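You operate a simulated robot arm through the tools that you are given. There is no shell and no other tool.

Carry out the task below with a simulated robot arm. There is one attempt and no reset: what you move stays moved.

## Task
Blow the purple frame clean with the blue pump and stand it in the white holder.
Fine: clamp it in the grey holder with the green lever, open the lever after; leave the other two frames dusty. Where these are worked on the way, their far stop is far enough and under half their travel is too little: green lever.

It is judged by the outcome, as a careful person would: the job done as asked, and still so three seconds after it is handed in. It fails if anything else is knocked over, pushed out of place, dropped, spilled or broken.

## Robot
A 7-joint arm with a two-finger parallel gripper, fixed in place. Base frame: the origin is at the foot of the arm, x ahead of it, y to its left, z up. Lengths are in cm, angles in rad, forces in N, time in s.
Its first joint turns from -2.304 to 2.304 rad. Payload 3.91 kg.
Tool frame: the origin (TCP) lies between the finger pads and is the grasp point; the fingertips stand 3 cm ahead of it; z points along the fingers, y is the line along which they close. The gripper opens to 11 cm. The fingers are 2 cm wide and 1 cm thick; the gripper's body (4.8 by 11.2 cm) begins 5.5 cm behind the TCP.
Orientation is that of the tool frame in the base frame, as a unit quaternion [x, y, z, w]. With the fingers straight down and closing along the base's y, the tool's x points along the base's -x, its y along +y and its z along -z.

## Interface
- The arm moves only by the tool drive_tool. Its argument "commands" is one flat list of numbers, 7 for each row, row after row: the opening, from 0 (shut) to 1 (fully open), then the shift along the base's x, y, z in m, then the turn, a rotation vector about the base's x, y, z in rad. In form: [gripper, tx, ty, tz, ax, ay, az, gripper, tx, ty, tz, ax, ay, az, ...]. A call has 1 to 20 rows; each row shifts and turns the commanded pose from where the row before left it. A row lasts 0.2 s, in which the tool goes at most 5 cm and 0.15 rad; a call with a longer step from one row to the next is refused whole, and so is a gripper value outside its range. Where a pose cannot be reached the arm comes as near as it can. A force on the tool above 40 N (or 10 N above the force at the start of the call, whichever is more), or a blocked arm, ends the call early, and 0.2 s more pass. The fingers move at their own pace (about 10.8 cm/s each) and stop on an object; they squeeze with about 27 N. The grip force told is the motor's: it shows also when the fingers shut on nothing. Time passes only in rows, and 0.2 s behind the last, so rows that do not move let the fingers close. The reply holds the time, the measured pose of the TCP, the force on the tool along the base axes, the opening and the grip force, in the units named above and with some noise, with the torque about the TCP (base axes, N m) and any sound that the robot's microphone picked up, and new pictures: "views" is both (left out), scene, wrist or none.
- Cameras (640 x 400 px; columns grow to the right, rows downward): "scene" is fixed at [39.69, 49.96, 146.99]; the picture's right is [0.23, 0.97, 0.00], its down [0.52, -0.12, -0.84] and it looks along [-0.82, 0.20, -0.54] (base axes); focal length 214 px, centre (320, 200). "wrist" rides on the gripper at [7.2, 1.7, -10.3] in the tool frame; the picture's right is [-0.23, 0.97, 0.00], its down [-0.76, -0.18, -0.62] and it looks along [-0.61, -0.14, 0.78] (tool axes); focal length 222 px, centre (320, 200).
- measure_at(camera, pixels): for up to 12 pixels [column, row] of the newest picture of that camera ("zoom" is the newest enlarged one), the place [x, y, z] in the base frame of the surface seen there, good to about 0.2 cm. No time passes.
- zoom(camera, box): a new picture of the part [left, top, right, bottom] of that camera's present view, enlarged. No time passes.
- close_job(): hands the job in; it is judged then, once.

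Unless the task says otherwise, let go and move clear before handing in.

The tools are called after "Emit:" by a JSON object that holds its "method" and its "body". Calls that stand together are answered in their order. drive_tool: Moves the arm, as the interface text tells. Its arguments: {"type":"object","properties":{"commands":{"type":"array","items":{"type":"number"}},"views":{"type":"string","enum":["both","scene","wrist","none"]}},"required":["commands"]} The other tools are called the same way: measure_at (camera, pixels) gives the place of the surface under pixels of a picture; zoom (camera, box) takes an enlarged picture of a part of a camera's view; close_job () hands the job in.

At the start:

```text
time: 0.0
tool_pos: [-2.87, 53.79, 123.22]
tool_rot: [0.0, 1.0, -0.001, 0.0]
force: [0.7, -0.4, 0.9]
moment: [0.02, -0.03, 0.03]
opening: 11.02
grasp_force: 0.2
```

scene: 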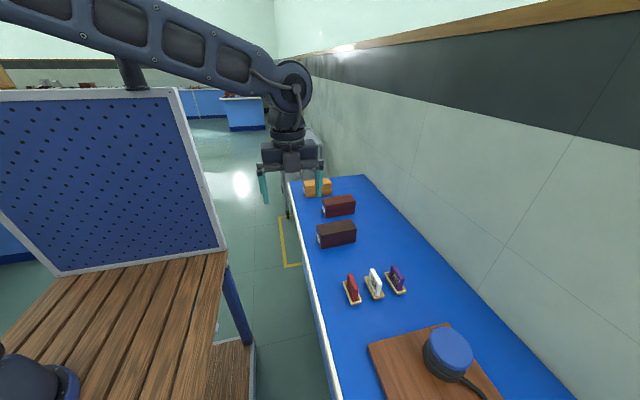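
wrist: 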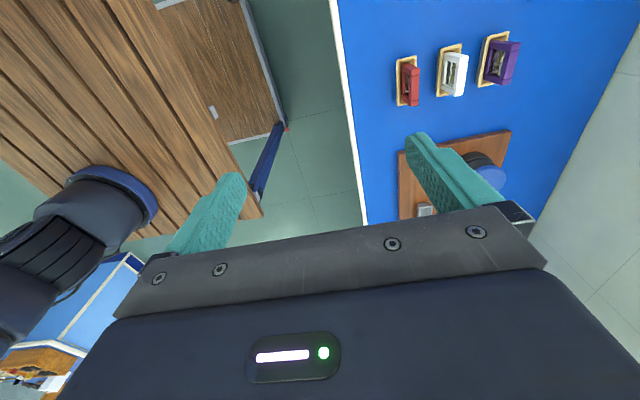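

The scene picture shows a blue bench with three frames (around 352–397, 270–300), a blue pump at (447,350) on a board, and several blocks at (320–340, 185–235). I'll zoom in for detail before moving.

Emit:
{"method": "zoom", "body": {"camera": "scene", "box": [300, 250, 460, 350]}}

Emit:
{"method": "zoom", "body": {"camera": "scene", "box": [340, 300, 500, 400]}}

Emit:
{"method": "zoom", "body": {"camera": "scene", "box": [260, 160, 420, 260]}}

Emit:
{"method": "zoom", "body": {"camera": "wrist", "box": [340, 0, 640, 240]}}

```text
4.00 times, centred on (380, 300) of scene
```

zoom: 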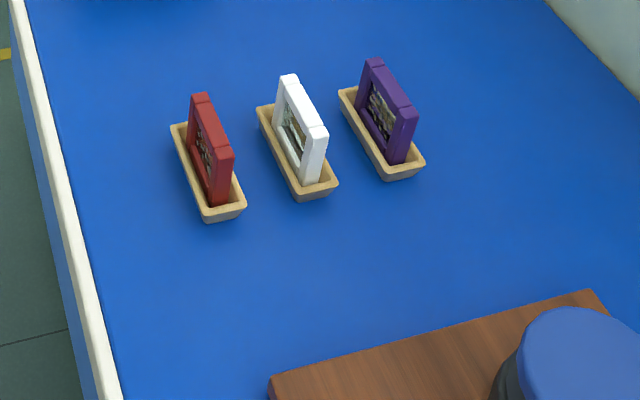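

```text
4.00 times, centred on (420, 350) of scene
```

zoom: 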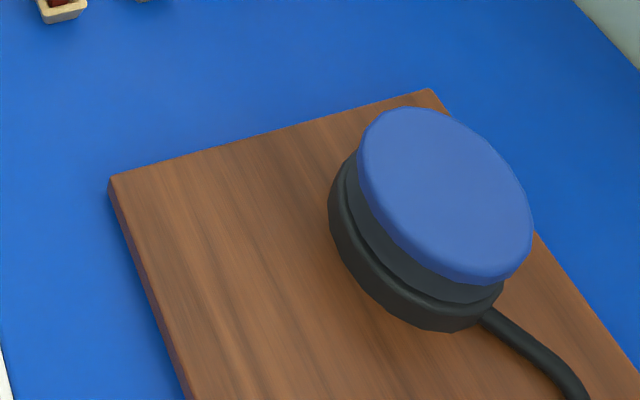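

```text
4.00 times, centred on (340, 210) of scene
```

zoom: 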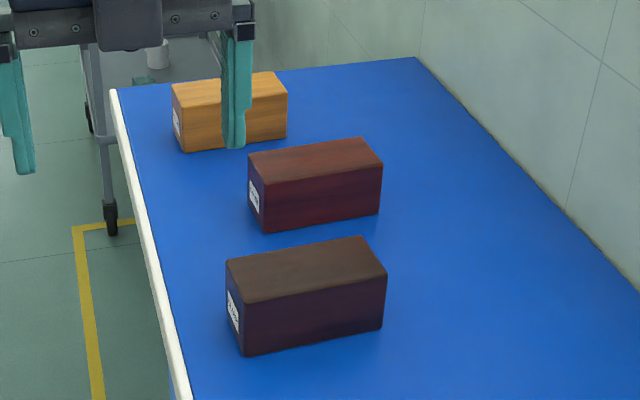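

```text
1.67 times, centred on (490, 120) of wrist
```

zoom: 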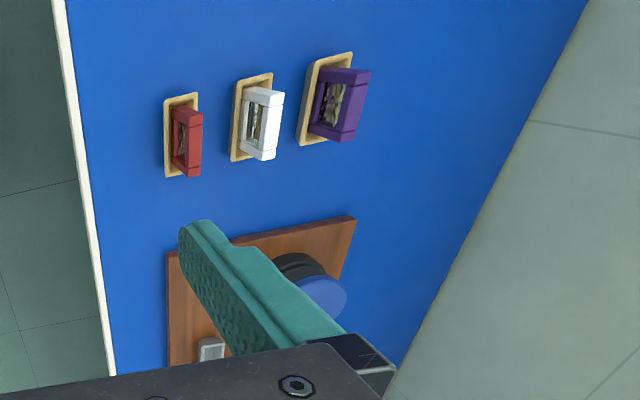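

The purple frame stands in the third tray; a grey thing at wrist (425,208) may be the grey holder, and I see no white holder yet. I'll measure some points and find the layout.

Emit:
{"method": "measure_at", "body": {"camera": "scene", "pixels": [[352, 292], [375, 285], [398, 277], [448, 345], [370, 347], [447, 324], [330, 370], [450, 270], [335, 240], [339, 208], [316, 187], [365, 177]]}}

Emit:
{"method": "measure_at", "body": {"camera": "wrist", "pixels": [[423, 210], [400, 160], [510, 135], [505, 45], [482, 60], [512, 48], [455, 60], [470, 75], [408, 80], [490, 175], [560, 30], [345, 30]]}}

```text
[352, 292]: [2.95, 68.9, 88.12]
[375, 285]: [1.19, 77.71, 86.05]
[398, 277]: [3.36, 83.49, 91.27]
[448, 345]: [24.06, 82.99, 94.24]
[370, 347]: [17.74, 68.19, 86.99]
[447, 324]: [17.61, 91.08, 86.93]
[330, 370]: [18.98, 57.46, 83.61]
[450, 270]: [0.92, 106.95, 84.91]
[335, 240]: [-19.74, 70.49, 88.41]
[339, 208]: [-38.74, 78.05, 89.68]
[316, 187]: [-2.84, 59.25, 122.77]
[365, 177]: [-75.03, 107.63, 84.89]
```

```text
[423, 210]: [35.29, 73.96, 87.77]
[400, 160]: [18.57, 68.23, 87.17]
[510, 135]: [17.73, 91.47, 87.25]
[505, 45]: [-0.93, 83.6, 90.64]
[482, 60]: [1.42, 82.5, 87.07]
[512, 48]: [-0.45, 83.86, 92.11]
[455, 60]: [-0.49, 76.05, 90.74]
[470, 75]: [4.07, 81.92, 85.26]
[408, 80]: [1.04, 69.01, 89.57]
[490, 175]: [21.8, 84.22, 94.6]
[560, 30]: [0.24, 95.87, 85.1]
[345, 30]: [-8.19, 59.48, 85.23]
```

The bench top is at z≈85, with the frames near x 0–4, y 69–84, and a board with the pump starting at x≈18. I'll move the tool toward +x at this safe height to look at the far end of the bench.

Emit:
{"method": "measure_at", "body": {"camera": "scene", "pixels": [[90, 95], [200, 150], [215, 245], [60, 275], [150, 300], [225, 290]]}}

Emit:
{"method": "drive_tool", "body": {"commands": [1, 0.04, 0.005, 0, 0, 0, 0, 1, 0.04, 0.005, 0, 0, 0, 0, 1, 0.04, 0.005, 0, 0, 0, 0, 1, 0.04, 0.005, 0, 0, 0, 0, 1, 0.04, 0.005, 0, 0, 0, 0, 1, 0.04, 0.005, 0, 0, 0, 0]}}

```text
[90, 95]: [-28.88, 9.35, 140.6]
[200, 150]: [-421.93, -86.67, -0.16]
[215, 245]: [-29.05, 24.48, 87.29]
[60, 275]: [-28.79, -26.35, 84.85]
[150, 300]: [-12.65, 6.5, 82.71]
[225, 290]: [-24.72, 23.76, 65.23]
```

```text
time: 1.4
tool_pos: [20.8, 56.96, 123.21]
tool_rot: [-0.001, 1.0, 0.0, 0.001]
force: [-1.0, 0.8, 0.4]
moment: [-0.02, -0.04, -0.01]
opening: 10.99
grasp_force: 0.0
```

scene: 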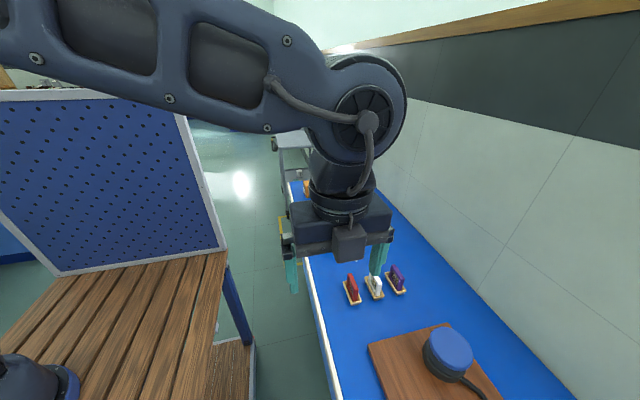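
wrist: 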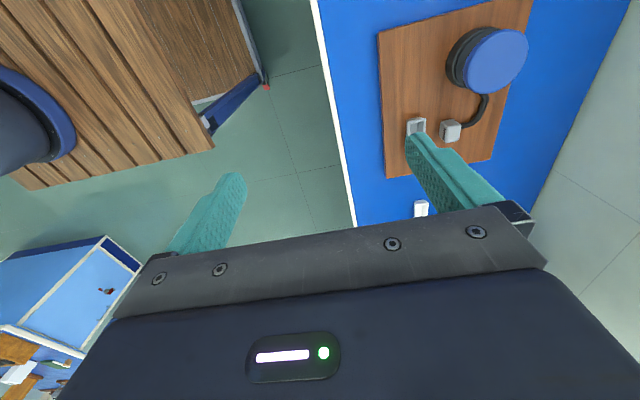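

The wrist picture now shows the board with the pump at (487,60), a hose to a nozzle at (450,131), a grey holder at (416,127) and a white holder at (421,208). I'll go further in +x to see these clearly.

Emit:
{"method": "drive_tool", "body": {"commands": [1, 0.04, 0.0, 0, 0, 0, 0, 1, 0.04, 0.0, 0, 0, 0, 0, 1, 0.04, 0.0, 0, 0, 0, 0, 1, 0.04, 0.0, 0, 0, 0, 0, 1, 0.04, 0.0, 0, 0, 0, 0]}}

Emit:
{"method": "zoom", "body": {"camera": "wrist", "box": [340, 0, 580, 150]}}

```text
time: 2.6
tool_pos: [41.02, 56.82, 123.32]
tool_rot: [0.0, 1.0, 0.0, 0.0]
force: [-2.0, -0.2, 0.7]
moment: [-0.03, -0.04, -0.01]
opening: 11.01
grasp_force: 0.1
```

scene: 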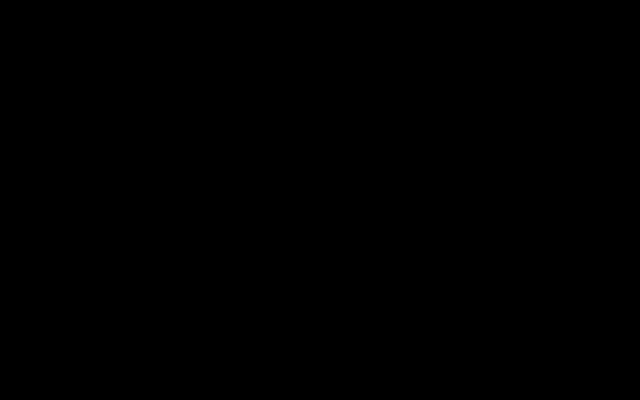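
wrist: 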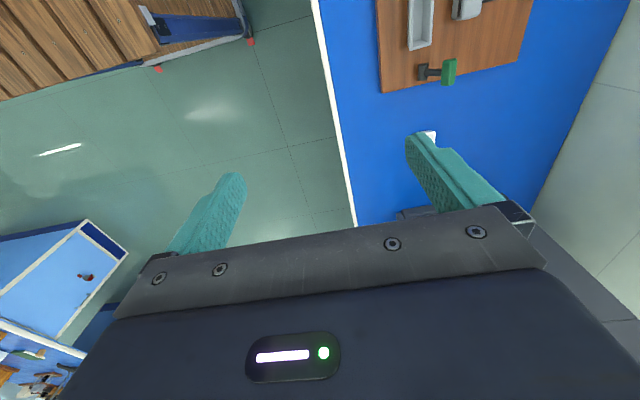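

```text
2.67 times, centred on (460, 75) of wrist
```

zoom: 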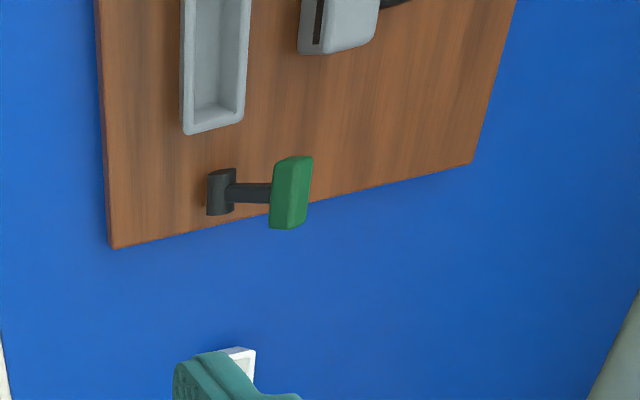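

The grey tray at (420,20), the slotted nozzle at (468,5) and the green lever at (449,72) with its dark post at (422,72) are visible; the scene camera is blocked by the arm. I'll shift so the workstation shows between the fingers.

Emit:
{"method": "drive_tool", "body": {"commands": [1, -0.03, 0.03, 0, 0, 0, 0, 1, -0.03, 0.03, 0, 0, 0, 0, 1, -0.03, 0.03, 0, 0, 0, 0, 1, 0, 0.03, 0.0, 0, 0, 0]}}

Emit:
{"method": "zoom", "body": {"camera": "wrist", "box": [240, 0, 480, 150]}}

```text
time: 3.6
tool_pos: [32.04, 68.71, 123.29]
tool_rot: [0.0, 1.0, 0.0, 0.0]
force: [0.8, -0.1, 0.4]
moment: [0.01, 0.01, -0.03]
opening: 11.0
grasp_force: 0.0
```

scene: 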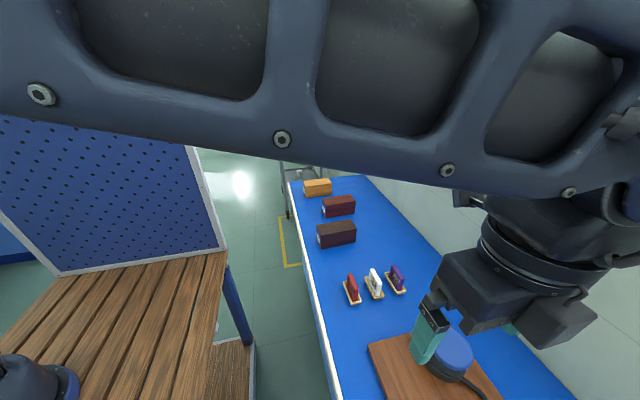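
wrist: 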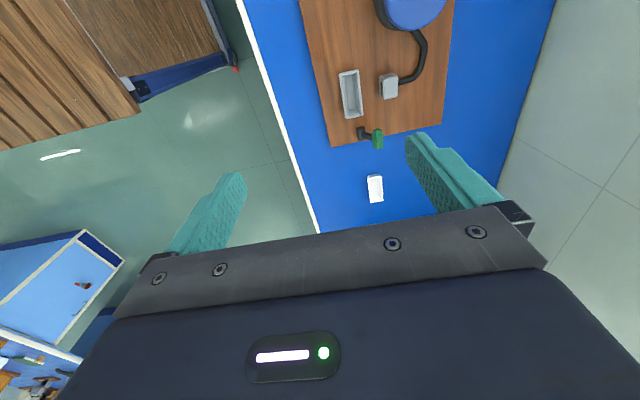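

```text
2.67 times, centred on (360, 75) of wrist
```

zoom: 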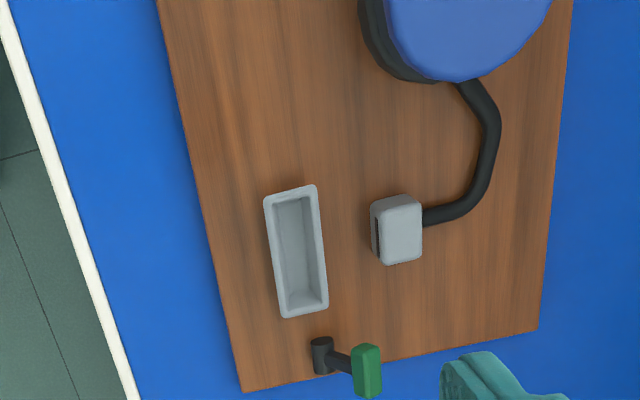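

Emit:
{"method": "zoom", "body": {"camera": "wrist", "box": [310, 50, 430, 125]}}

Emit:
{"method": "zoom", "body": {"camera": "wrist", "box": [320, 110, 440, 210]}}

Emit:
{"method": "measure_at", "body": {"camera": "wrist", "pixels": [[341, 73], [358, 71], [362, 115], [345, 117], [347, 78], [356, 105], [383, 75], [394, 76], [396, 96], [384, 99], [361, 130], [378, 141]]}}

Emit:
{"method": "measure_at", "body": {"camera": "wrist", "pixels": [[368, 177], [381, 176], [384, 200], [371, 201], [376, 188], [376, 130], [378, 148], [364, 137], [331, 145], [440, 122], [415, 12], [367, 135]]}}

```text
5.33 times, centred on (370, 88) of wrist
```

zoom: 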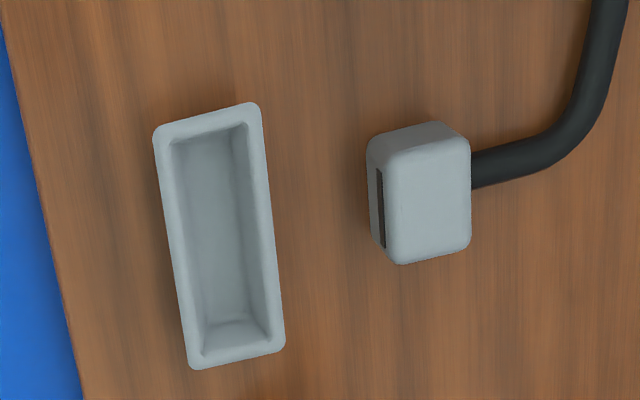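

```text
4.00 times, centred on (380, 160) of wrist
```

zoom: 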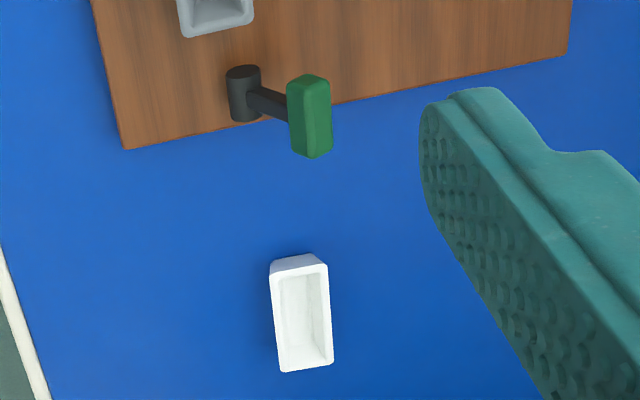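

```text
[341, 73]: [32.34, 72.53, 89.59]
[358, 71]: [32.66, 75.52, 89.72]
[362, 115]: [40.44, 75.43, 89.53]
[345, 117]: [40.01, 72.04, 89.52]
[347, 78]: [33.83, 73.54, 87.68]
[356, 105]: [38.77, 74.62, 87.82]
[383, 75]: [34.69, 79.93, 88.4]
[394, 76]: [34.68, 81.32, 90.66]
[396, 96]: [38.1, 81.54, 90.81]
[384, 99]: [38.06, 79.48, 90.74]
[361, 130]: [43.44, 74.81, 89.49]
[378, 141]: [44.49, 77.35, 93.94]
```

```text
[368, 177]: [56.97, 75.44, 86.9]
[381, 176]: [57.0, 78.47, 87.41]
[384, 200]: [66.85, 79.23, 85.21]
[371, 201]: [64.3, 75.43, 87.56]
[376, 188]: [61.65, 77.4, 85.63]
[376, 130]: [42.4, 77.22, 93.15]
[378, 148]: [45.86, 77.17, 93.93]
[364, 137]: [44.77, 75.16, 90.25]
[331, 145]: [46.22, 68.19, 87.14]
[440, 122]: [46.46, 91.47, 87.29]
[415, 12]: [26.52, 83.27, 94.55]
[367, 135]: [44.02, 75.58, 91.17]
```

I now have the layout: grey tray at x 32–40, y 72–75.5; nozzle facing it from y≈79; lever post at (43.5,74.8) with the green handle at about (44.4,77.3); white tray at x 57–65, y 75–79. Next I go over to the purple frame for a close look.

Emit:
{"method": "drive_tool", "body": {"commands": [1, -0.04, 0.017, 0, 0, 0, 0, 1, -0.04, 0.017, 0, 0, 0, 0, 1, -0.04, 0.017, 0, 0, 0, 0, 1, -0.04, 0.017, 0, 0, 0, 0, 1, -0.04, 0.017, 0, 0, 0, 0, 1, -0.04, 0.017, 0, 0, 0, 0, 1, -0.04, 0.017, 0, 0, 0, 0, 1, -0.04, 0.017, 0, 0, 0, 0, 1, -0.04, 0.017, 0, 0, 0, 0, 1, -0.01, 0.0, -0.04, 0, 0, 0, 1, 0, 0, -0.04, 0, 0, 0, 1, 0, 0, -0.04, 0, 0, 0]}}

Emit:
{"method": "zoom", "body": {"camera": "wrist", "box": [220, 40, 420, 165]}}

```text
time: 6.2
tool_pos: [-5.04, 84.19, 111.28]
tool_rot: [0.0, 1.0, 0.0, 0.0]
force: [0.1, 0.6, 0.6]
moment: [0.06, -0.01, -0.01]
opening: 11.0
grasp_force: 0.1
```

scene: 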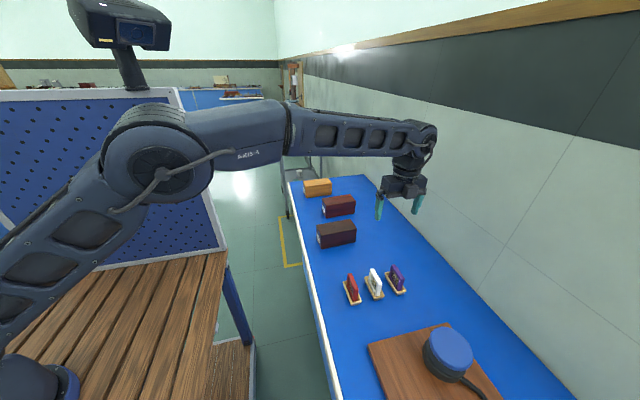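
wrist: 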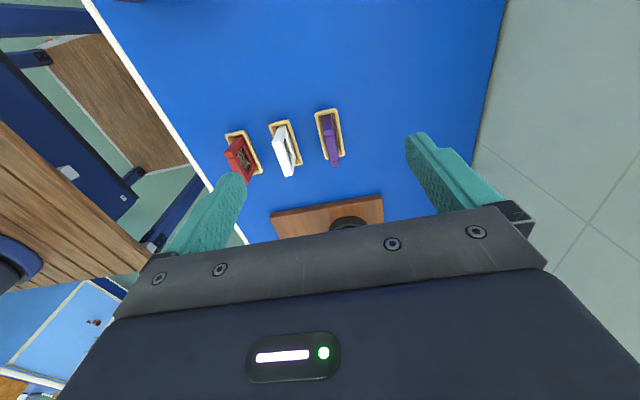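

```text
3.20 times, centred on (320, 102) of wrist
```

zoom: 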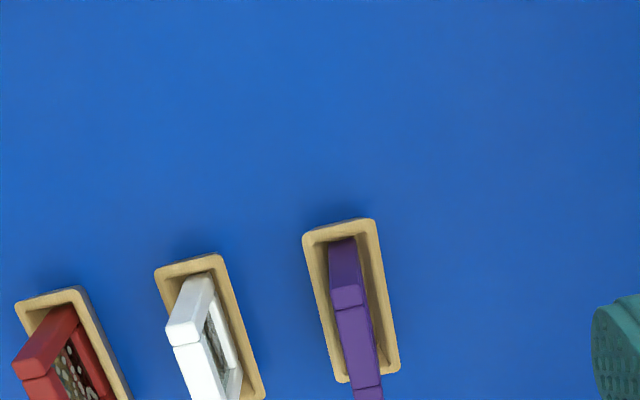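

I'm above the frames, and the purple one is at wrist (332,140). I'll zoom into both cameras to see the dust and measure its edges.

Emit:
{"method": "zoom", "body": {"camera": "scene", "box": [378, 258, 418, 298]}}

Emit:
{"method": "measure_at", "body": {"camera": "scene", "pixels": [[391, 266], [395, 265], [403, 278], [400, 281], [397, 288], [389, 280], [406, 289], [399, 293], [385, 272]]}}

Emit:
{"method": "zoom", "body": {"camera": "wrist", "box": [290, 95, 370, 175]}}

Emit:
{"method": "measure_at", "body": {"camera": "wrist", "pixels": [[324, 131], [331, 130], [331, 164], [338, 163], [327, 116], [316, 112], [337, 109], [345, 155], [324, 159], [332, 148], [325, 118], [330, 118]]}}

```text
10.00 times, centred on (398, 278) of scene
```

zoom: 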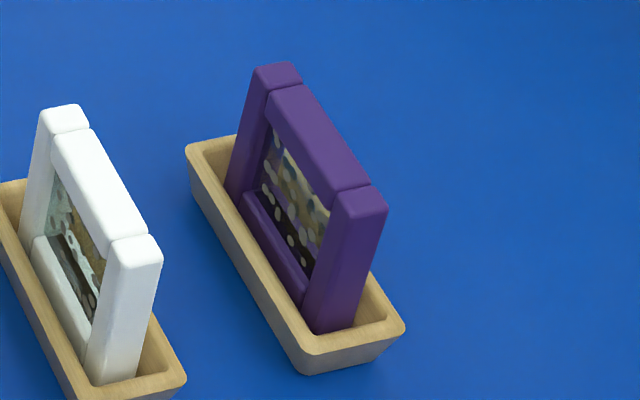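

```text
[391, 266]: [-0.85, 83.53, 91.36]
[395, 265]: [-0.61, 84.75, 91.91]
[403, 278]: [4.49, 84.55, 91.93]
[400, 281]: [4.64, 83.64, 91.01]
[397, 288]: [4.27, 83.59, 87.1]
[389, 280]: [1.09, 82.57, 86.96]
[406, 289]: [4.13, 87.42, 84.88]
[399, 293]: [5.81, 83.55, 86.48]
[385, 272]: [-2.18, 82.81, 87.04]
```

```text
5.00 times, centred on (330, 135) of wrist
```

zoom: 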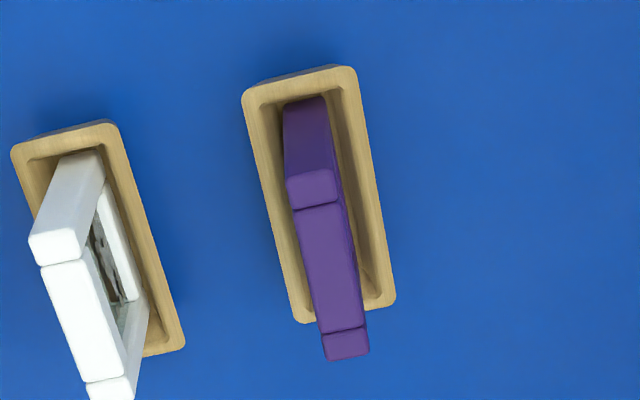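

```text
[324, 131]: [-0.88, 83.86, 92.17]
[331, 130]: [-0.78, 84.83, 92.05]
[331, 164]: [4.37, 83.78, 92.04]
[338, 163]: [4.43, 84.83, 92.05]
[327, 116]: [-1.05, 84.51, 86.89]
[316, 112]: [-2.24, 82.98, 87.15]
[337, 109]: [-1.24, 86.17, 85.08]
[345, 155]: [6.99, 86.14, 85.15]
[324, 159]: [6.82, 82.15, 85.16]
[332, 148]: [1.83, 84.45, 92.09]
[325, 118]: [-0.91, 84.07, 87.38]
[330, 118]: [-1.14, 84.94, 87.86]
```

The purple frame stands along x (x −1 to 4.7), is 1.1 cm thick (y 83.8–84.9) and its top is at z 92.1; its −y face shows grey specks. I'll shift to +y to see whether the other face is dusty too.

Emit:
{"method": "drive_tool", "body": {"commands": [1, 0.0, 0.04, -0.03, 0, 0, 0, 1, 0.0, 0.04, -0.03, 0, 0, 0, 1, 0, 0.03, -0.03, 0, 0, 0]}}

Emit:
{"method": "zoom", "body": {"camera": "wrist", "box": [160, 60, 320, 160]}}

```text
time: 7.0
tool_pos: [-4.11, 93.25, 102.46]
tool_rot: [0.0, 1.0, 0.002, 0.0]
force: [-0.9, -0.1, 0.9]
moment: [0.0, -0.02, -0.04]
opening: 11.0
grasp_force: 0.1
out of reach, approached as far as the arm can: row 3
```

scene: 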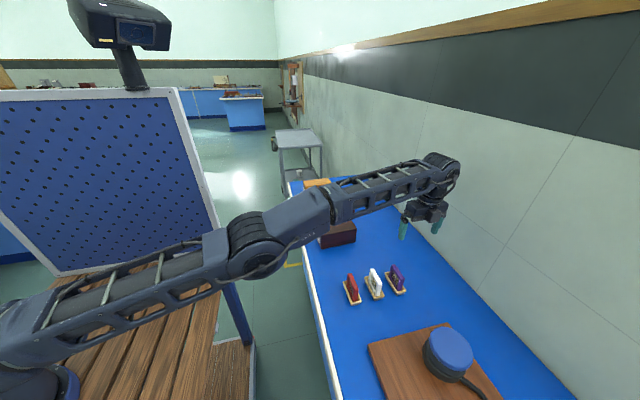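
wrist: 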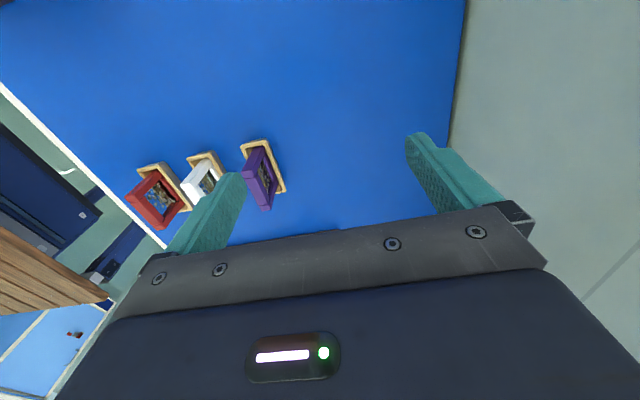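

```text
4.00 times, centred on (240, 110) of wrist
```

zoom: 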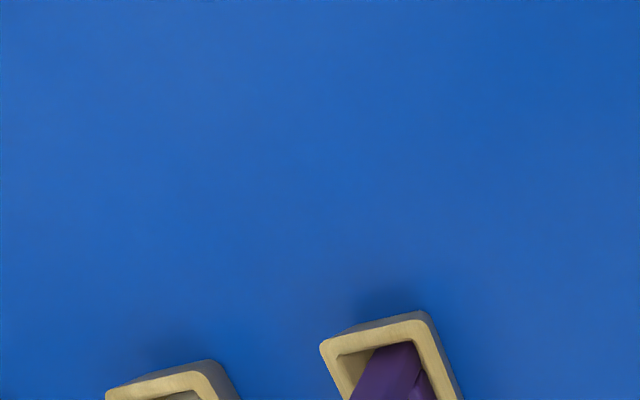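

The +y face of the purple frame is visible at wrist (262,175); I'll zoom there.

Emit:
{"method": "zoom", "body": {"camera": "wrist", "box": [230, 130, 294, 218]}}

Emit:
{"method": "zoom", "body": {"camera": "wrist", "box": [115, 150, 235, 235]}}

Emit:
{"method": "zoom", "body": {"camera": "scene", "box": [340, 260, 380, 306]}}

```text
4.55 times, centred on (262, 174) of wrist
```

zoom: 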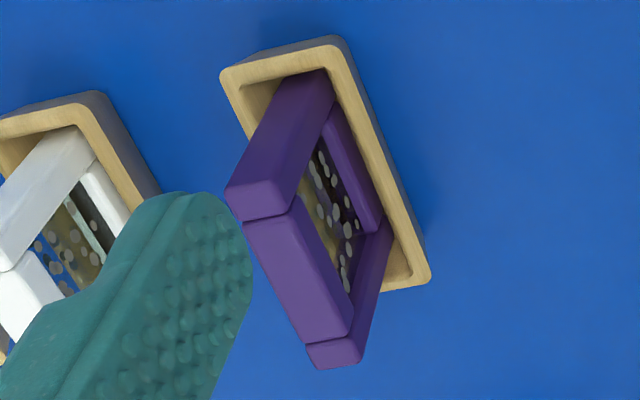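

```text
4.71 times, centred on (175, 192) of wrist
```

zoom: 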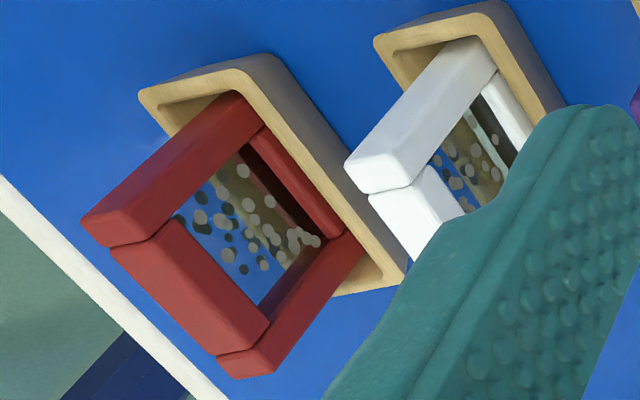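

```text
8.70 times, centred on (360, 283) of scene
```

zoom: 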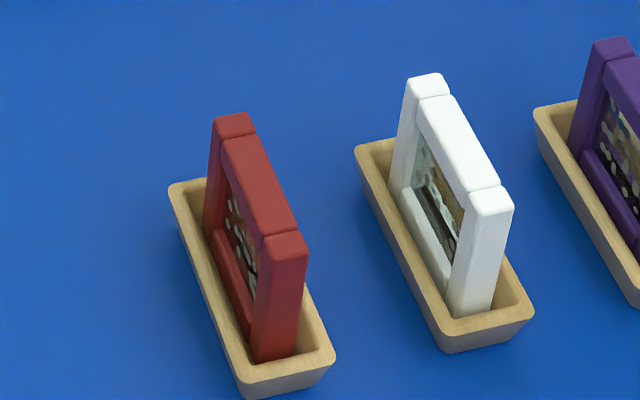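

The frame holds a clear pane with grey specks visible from both sides. I'll now line up over the purple frame at x 1.85, y 84.35 with a narrower opening and check the pose before going down.

Emit:
{"method": "drive_tool", "body": {"commands": [0.4, 0.02, -0.03, 0, 0, 0, 0, 0.4, 0.02, -0.03, 0, 0, 0, 0, 0.4, 0.02, -0.03, 0, 0, 0, 0], "views": "wrist"}}

```text
time: 7.8
tool_pos: [2.14, 84.36, 101.97]
tool_rot: [-0.001, 1.0, 0.001, 0.0]
force: [0.5, 0.3, -0.7]
moment: [0.0, -0.02, 0.0]
opening: 4.39
grasp_force: 0.1
```

wrist: 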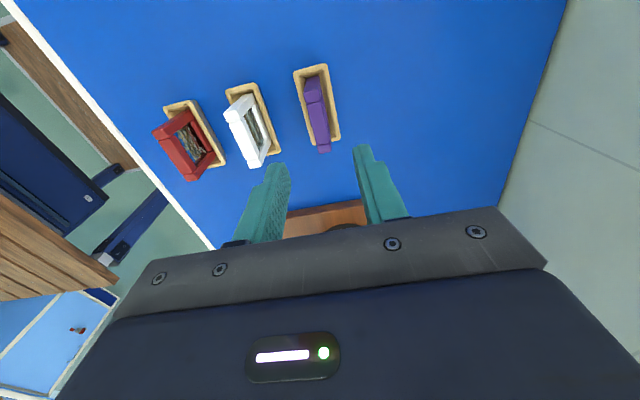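

The tool is centred on the frame at (2.14, 84.36). I'll descend to z≈91 with fingers straddling the top bar.

Emit:
{"method": "drive_tool", "body": {"commands": [0.4, -0.003, 0, -0.04, 0, 0, 0, 0.4, 0, 0, -0.04, 0, 0, 0, 0.4, 0, 0, -0.02, 0, 0, 0, 0.4, 0, 0, -0.01, 0, 0, 0]}}

Emit:
{"method": "zoom", "body": {"camera": "wrist", "box": [220, 80, 420, 230]}}

Emit:
{"method": "zoom", "body": {"camera": "scene", "box": [360, 240, 440, 300]}}

```text
time: 8.8
tool_pos: [1.82, 84.37, 91.17]
tool_rot: [0.0, 1.0, 0.001, 0.0]
force: [0.1, 0.1, -0.2]
moment: [-0.04, -0.03, -0.01]
opening: 4.39
grasp_force: 0.0
```

scene: 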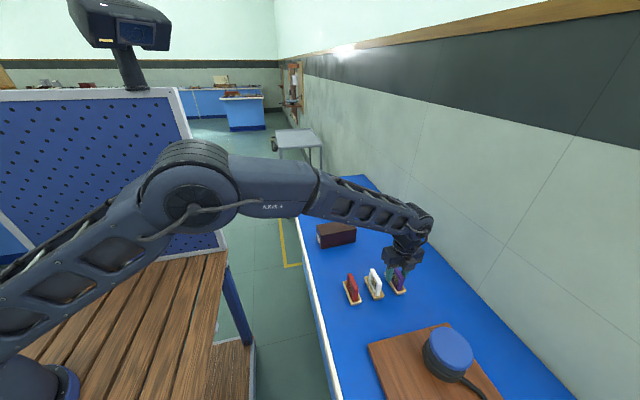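
wrist: 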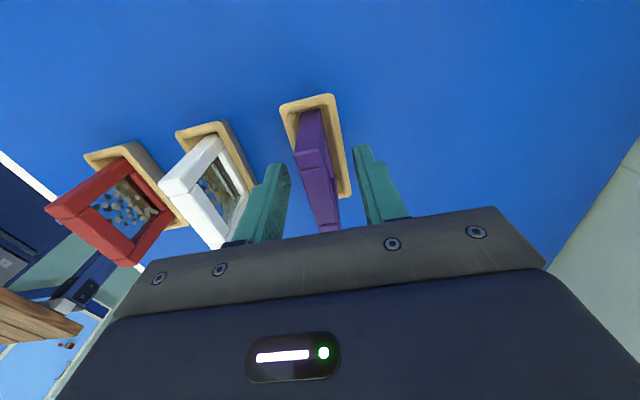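

```text
2.67 times, centred on (320, 155) of wrist
```

zoom: 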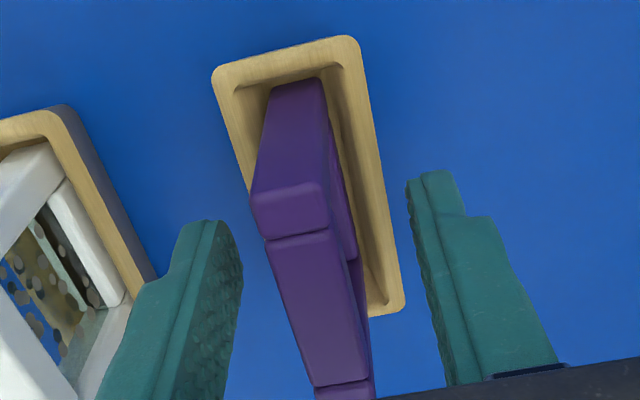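

```text
6.67 times, centred on (400, 270) of scene
```

zoom: 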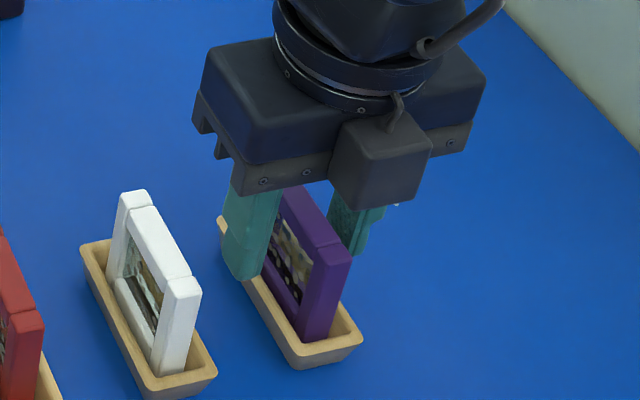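

The fingers straddle the purple frame with clear space to the white one. I'll close and lift straight up.

Emit:
{"method": "drive_tool", "body": {"commands": [0, 0, 0, 0, 0, 0, 0, 0, 0, 0, 0, 0, 0, 0, 0, 0, 0, 0, 0, 0, 0], "views": "wrist"}}

```text
time: 9.6
tool_pos: [1.82, 84.29, 91.24]
tool_rot: [0.0, 1.0, 0.0, 0.001]
force: [-0.2, -0.7, 0.4]
moment: [0.01, -0.01, -0.01]
opening: 1.34
grasp_force: 26.9
```

wrist: 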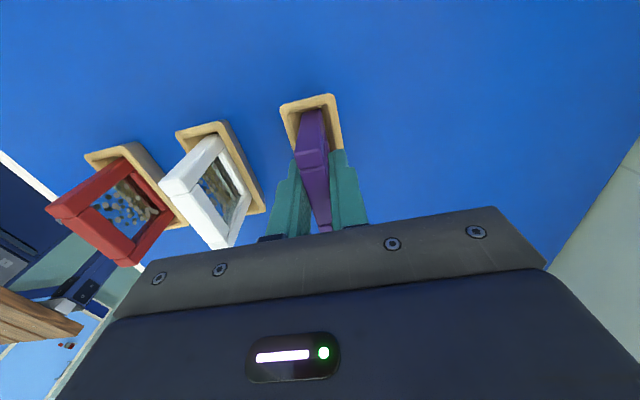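

The grip holds 1.34 cm with 27 N. Lifting straight up.

Emit:
{"method": "drive_tool", "body": {"commands": [0, 0, 0, 0.02, 0, 0, 0, 0, 0, 0, 0.04, 0, 0, 0, 0, 0, 0, 0.04, 0, 0, 0, 0, 0, 0, 0.04, 0, 0, 0]}}

Emit:
{"method": "zoom", "body": {"camera": "scene", "box": [340, 200, 440, 310]}}

Emit:
{"method": "zoom", "body": {"camera": "wrist", "box": [240, 80, 400, 240]}}

```text
time: 10.6
tool_pos: [1.91, 84.34, 105.17]
tool_rot: [0.0, 1.0, -0.001, 0.0]
force: [-0.2, -0.5, -1.0]
moment: [-0.03, -0.03, -0.02]
opening: 1.31
grasp_force: 27.0
```

scene: 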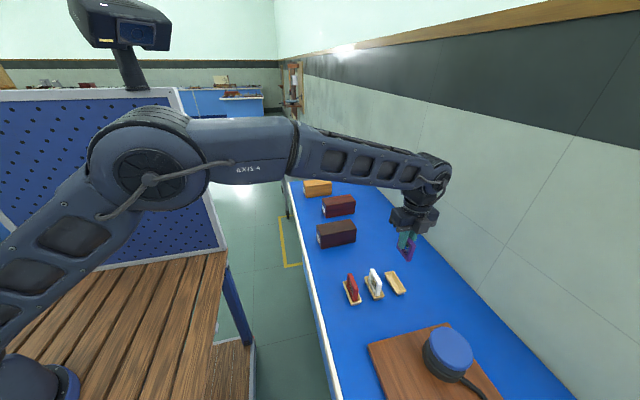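
wrist: 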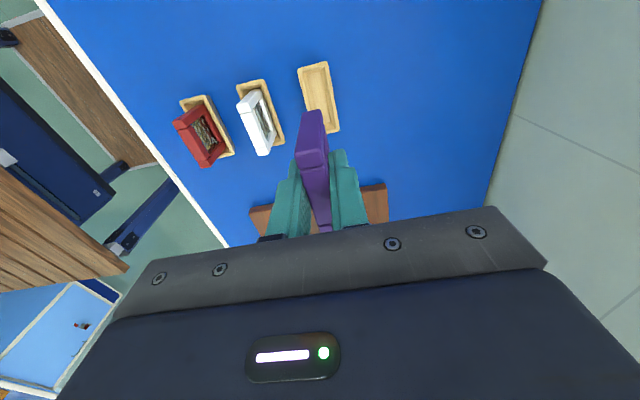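

```text
3.64 times, centred on (390, 255) of scene
```

zoom: 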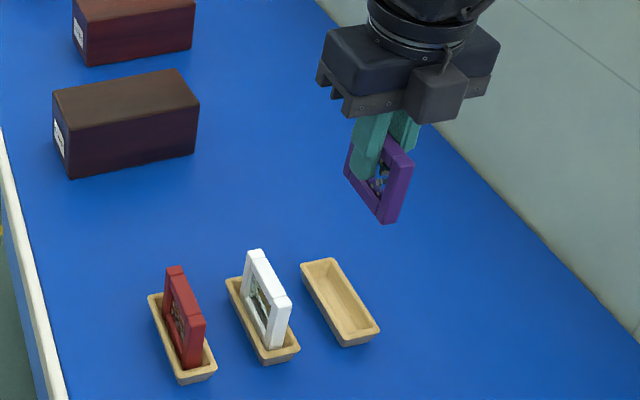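

```text
2.50 times, centred on (320, 160) of wrist
```

zoom: 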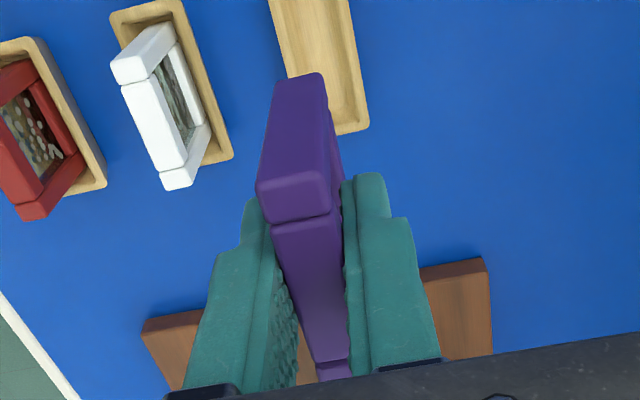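

The frame is lifted cleanly and the other trays are undisturbed. I'll measure the empty tray floor and carry the frame above the grey holder at this height.

Emit:
{"method": "measure_at", "body": {"camera": "wrist", "pixels": [[320, 95], [325, 120], [312, 80], [303, 140], [325, 135]]}}

Emit:
{"method": "drive_tool", "body": {"commands": [0, 0.04, -0.012, 0.01, 0, 0, 0, 0, 0.04, -0.012, 0.01, 0, 0, 0, 0, 0.04, -0.012, 0.01, 0, 0, 0, 0, 0.04, -0.012, 0, 0, 0, 0, 0, 0.04, -0.012, 0, 0, 0, 0, 0, 0.04, -0.012, 0, 0, 0, 0, 0, 0.04, -0.012, 0, 0, 0, 0, 0, 0.02, -0.012, 0, 0, 0, 0]}}

Emit:
{"method": "zoom", "body": {"camera": "wrist", "box": [220, 60, 440, 240]}}

```text
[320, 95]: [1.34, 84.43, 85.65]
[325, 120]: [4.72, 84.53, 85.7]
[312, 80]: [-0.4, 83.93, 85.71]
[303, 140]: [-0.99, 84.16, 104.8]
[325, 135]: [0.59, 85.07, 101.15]
```

```text
time: 12.4
tool_pos: [31.71, 74.74, 108.25]
tool_rot: [0.0, 1.0, 0.0, 0.0]
force: [-0.2, 0.7, -0.4]
moment: [0.01, -0.08, -0.01]
opening: 1.33
grasp_force: 26.9
```

scene: 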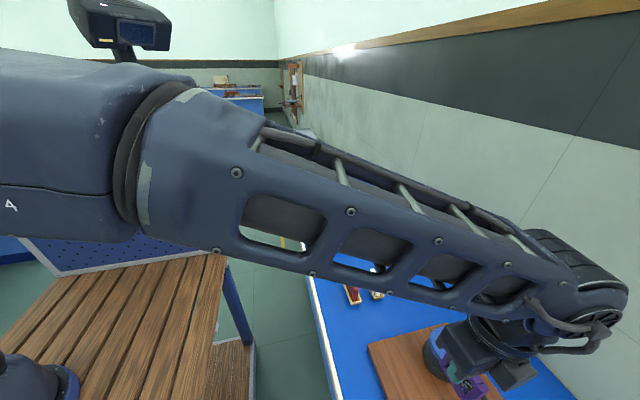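
wrist: 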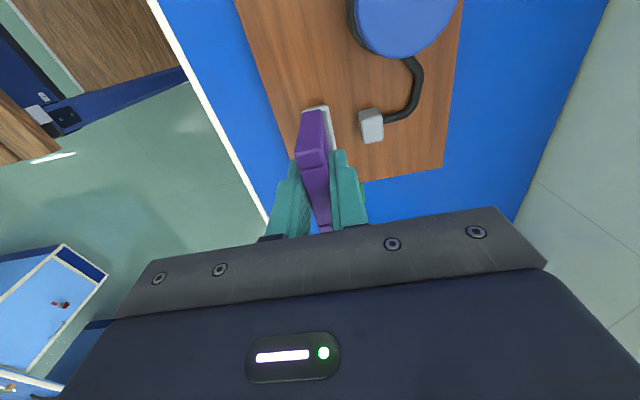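

```text
2.22 times, centred on (330, 150) of wrist
```

zoom: 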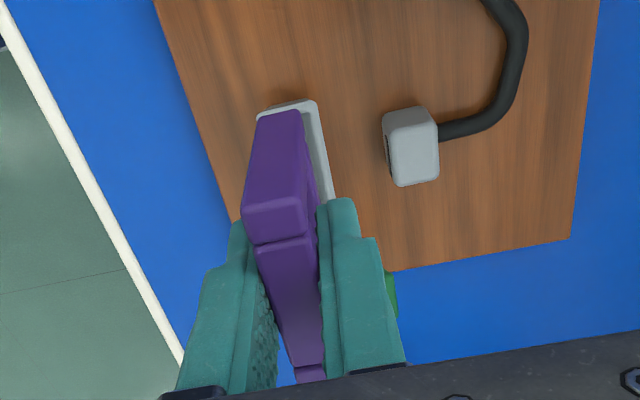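

The frame hangs level above the board; its bottom sits 5.5 cm below the TCP. I'll measure the visible grey rim precisely and then shift to x 36.3.

Emit:
{"method": "measure_at", "body": {"camera": "zoom", "pixels": [[266, 108], [290, 102], [313, 102], [318, 120], [324, 145], [330, 180], [311, 110], [318, 150]]}}

Emit:
{"method": "drive_tool", "body": {"commands": [0, -0.04, 0.0, 0.0, 0, 0, 0, 0, 0, 0, 0, 0, 0, 0]}}

Emit:
{"method": "zoom", "body": {"camera": "wrist", "box": [240, 80, 440, 220]}}

```text
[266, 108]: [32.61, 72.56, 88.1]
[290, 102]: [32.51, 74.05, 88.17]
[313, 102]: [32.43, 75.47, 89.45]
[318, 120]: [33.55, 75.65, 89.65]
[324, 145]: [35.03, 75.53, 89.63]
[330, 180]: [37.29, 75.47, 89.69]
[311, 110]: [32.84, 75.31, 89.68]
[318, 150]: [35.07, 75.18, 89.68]
```

```text
time: 13.0
tool_pos: [27.72, 74.6, 108.13]
tool_rot: [0.0, 1.0, -0.001, 0.0]
force: [-0.6, 0.6, -0.3]
moment: [-0.02, -0.02, 0.0]
opening: 1.33
grasp_force: 26.5
```

scene: 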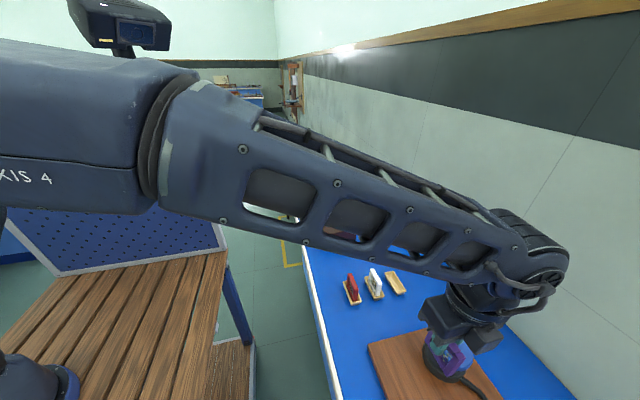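
wrist: 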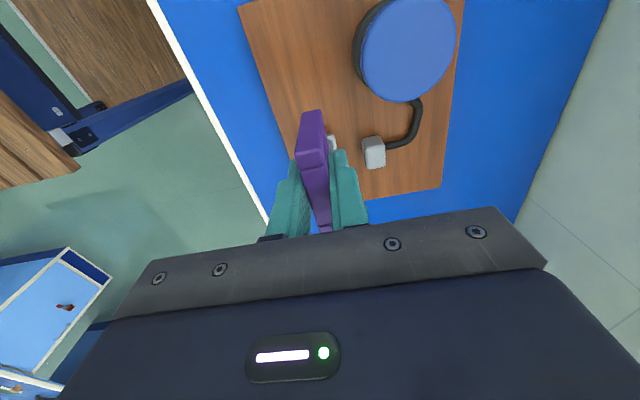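

```text
2.86 times, centred on (340, 150) of wrist
```

zoom: 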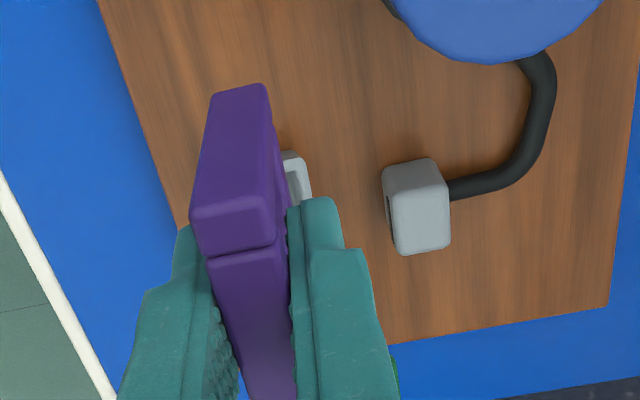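

The rim measures y 72.4–75.6 and starts at x 32.3, so the pocket is centred at about (36.4, 74.0), aligned with the nozzle. I'll check the frame's centre in the grip and move above the pocket, down to just above the rim.

Emit:
{"method": "measure_at", "body": {"camera": "zoom", "pixels": [[200, 220], [232, 225], [268, 215], [215, 100], [240, 95], [262, 95], [288, 155], [300, 165]]}}

Emit:
{"method": "drive_tool", "body": {"commands": [0, 0.04, -0.003, 0.0, 0, 0, 0, 0, 0.04, -0.003, 0, 0, 0, 0, 0, 0.007, 0, -0.03, 0, 0, 0, 0, 0, 0, -0.04, 0, 0, 0, 0, 0, 0, -0.03, 0, 0, 0]}}

Emit:
{"method": "zoom", "body": {"camera": "wrist", "box": [240, 80, 440, 220]}}

```text
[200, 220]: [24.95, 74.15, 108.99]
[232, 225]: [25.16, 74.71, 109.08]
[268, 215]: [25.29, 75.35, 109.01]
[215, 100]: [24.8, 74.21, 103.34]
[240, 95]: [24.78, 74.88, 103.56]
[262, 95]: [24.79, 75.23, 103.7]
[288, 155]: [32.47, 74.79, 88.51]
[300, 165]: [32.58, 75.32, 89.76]
```

```text
time: 14.2
tool_pos: [36.24, 74.15, 98.24]
tool_rot: [0.0, 1.0, 0.001, 0.0]
force: [0.3, 0.2, 0.1]
moment: [0.04, 0.0, -0.03]
opening: 1.34
grasp_force: 26.7
```

scene: 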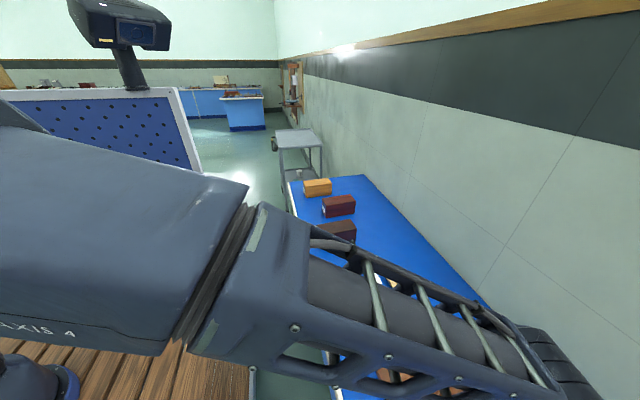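
wrist: 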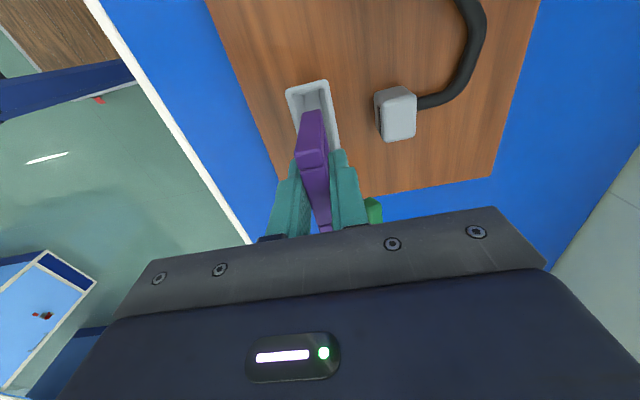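

```text
2.86 times, centred on (340, 150) of wrist
```

zoom: 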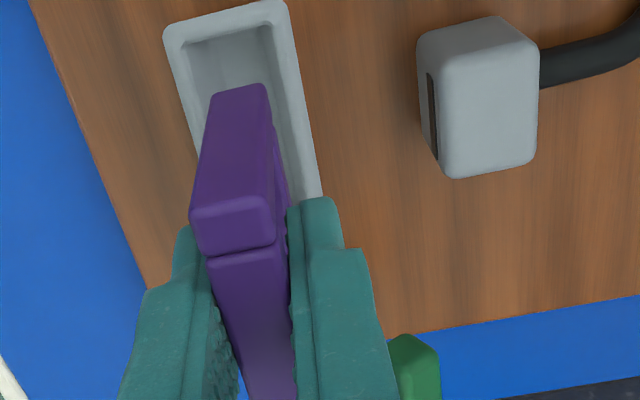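

The frame is just above the pocket (zoom 168–320, 0–200). I'll measure both pocket walls and the frame edges for lateral alignment.

Emit:
{"method": "measure_at", "body": {"camera": "zoom", "pixels": [[168, 40], [178, 60], [183, 80], [262, 25], [276, 30], [288, 30], [235, 65], [210, 110], [265, 100], [238, 95], [194, 215], [274, 210]]}}

```text
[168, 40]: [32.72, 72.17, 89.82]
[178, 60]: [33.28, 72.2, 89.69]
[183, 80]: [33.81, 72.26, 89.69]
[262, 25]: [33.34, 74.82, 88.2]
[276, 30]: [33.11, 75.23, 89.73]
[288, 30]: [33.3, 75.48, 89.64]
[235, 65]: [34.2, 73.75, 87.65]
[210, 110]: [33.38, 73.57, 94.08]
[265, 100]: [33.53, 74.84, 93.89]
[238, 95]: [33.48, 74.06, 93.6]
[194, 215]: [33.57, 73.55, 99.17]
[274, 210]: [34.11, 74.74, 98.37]
```

The pocket's centre is y≈73.85 and the frame's is y≈74.2, so I shift −0.35 cm in y and lower into the pocket gently.

Emit:
{"method": "drive_tool", "body": {"commands": [0, 0.001, -0.0035, 0, 0, 0, 0, 0, 0, 0, -0.015, 0, 0, 0, 0, 0, 0, -0.015, 0, 0, 0, 0, 0, 0, -0.01, 0, 0, 0, 0, 0, 0, -0.005, 0, 0, 0]}}

Emit:
{"method": "zoom", "body": {"camera": "wrist", "box": [240, 50, 440, 220]}}

```text
time: 15.4
tool_pos: [36.37, 73.75, 93.57]
tool_rot: [0.0, 1.0, 0.001, 0.0]
force: [-0.7, -0.3, -0.6]
moment: [0.03, -0.02, 0.01]
opening: 1.32
grasp_force: 26.8
```

scene: 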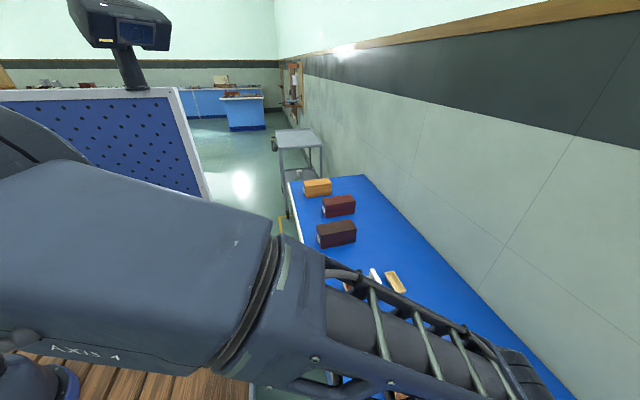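
wrist: 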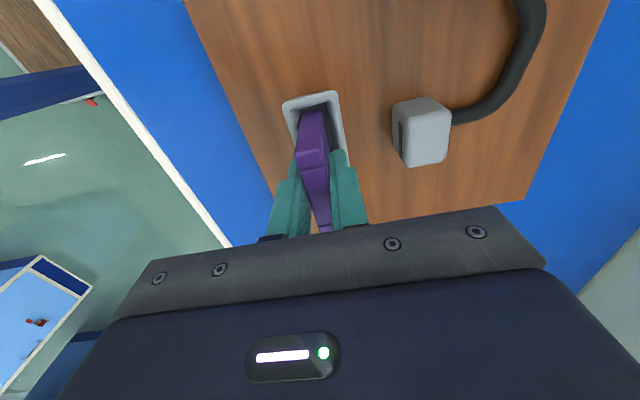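

```text
2.35 times, centred on (340, 135) of wrist
```

zoom: 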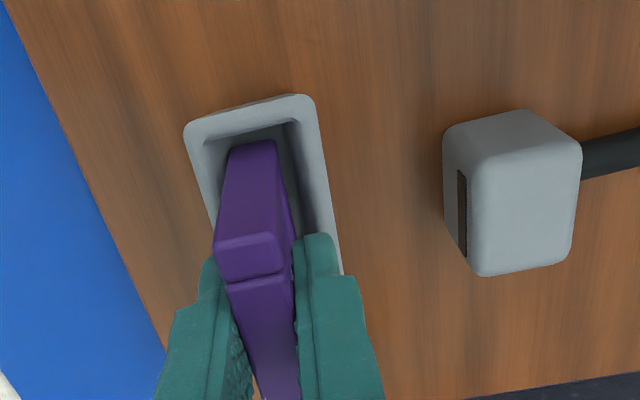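

The frame is inside the pocket, about 0.4 cm above the floor. I lower it until contact, then open the fingers modestly.

Emit:
{"method": "drive_tool", "body": {"commands": [0, 0, 0, -0.003, 0, 0, 0, 0, 0, 0, -0.001, 0, 0, 0, 0, 0, 0, -0.001, 0, 0, 0], "views": "none"}}

```text
time: 16.2
tool_pos: [36.39, 73.6, 93.19]
tool_rot: [0.001, 1.0, 0.001, 0.0]
force: [-0.9, 1.2, 3.5]
moment: [0.05, -0.01, 0.04]
opening: 1.32
grasp_force: 27.2
```

A 3.5 N upward push shows the frame touches the floor. I release and rise clear.

Emit:
{"method": "drive_tool", "body": {"commands": [0.2, 0, 0, 0, 0, 0, 0, 0.35, 0, 0, 0, 0, 0, 0, 0.35, 0, 0, 0.02, 0, 0, 0, 0.35, 0, 0, 0.04, 0, 0, 0, 0.35, 0, 0, 0.04, 0, 0, 0, 0.35, -0.03, 0, 0.04, 0, 0, 0]}}

Emit:
{"method": "zoom", "body": {"camera": "wrist", "box": [240, 50, 440, 220]}}

```text
time: 17.6
tool_pos: [33.43, 73.62, 107.03]
tool_rot: [0.0, 1.0, -0.001, 0.0]
force: [0.6, -0.1, -0.1]
moment: [0.0, 0.05, 0.01]
opening: 3.83
grasp_force: 0.1
```

scene: 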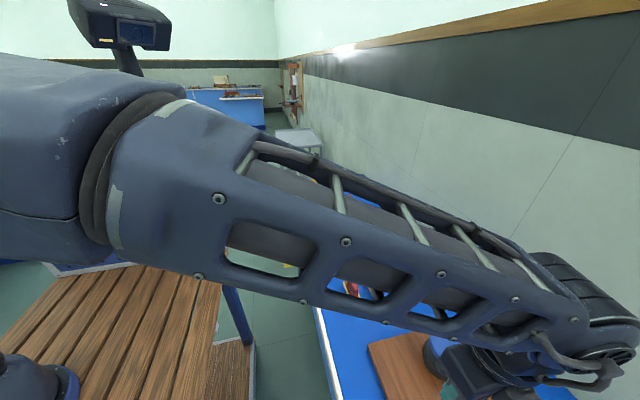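
wrist: 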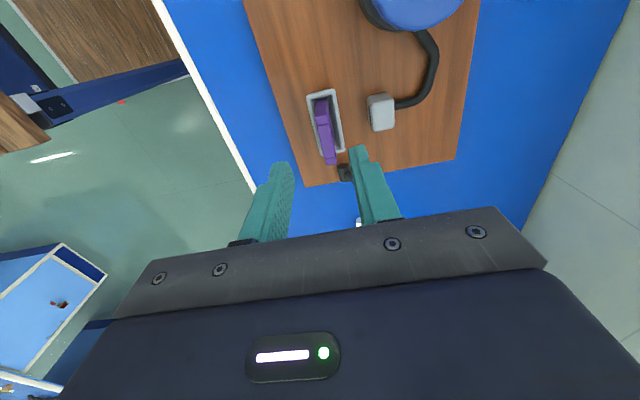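

```text
2.35 times, centred on (340, 135) of wrist
```

zoom: 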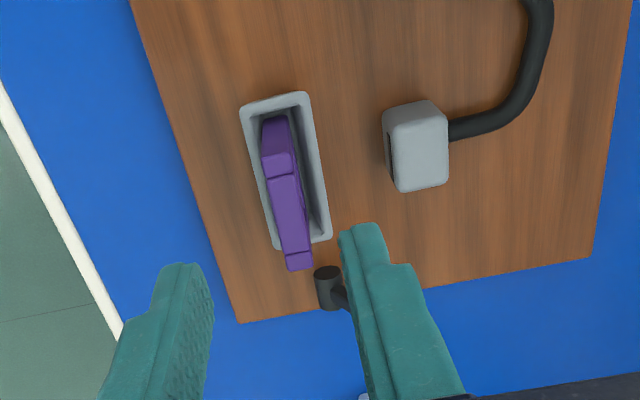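

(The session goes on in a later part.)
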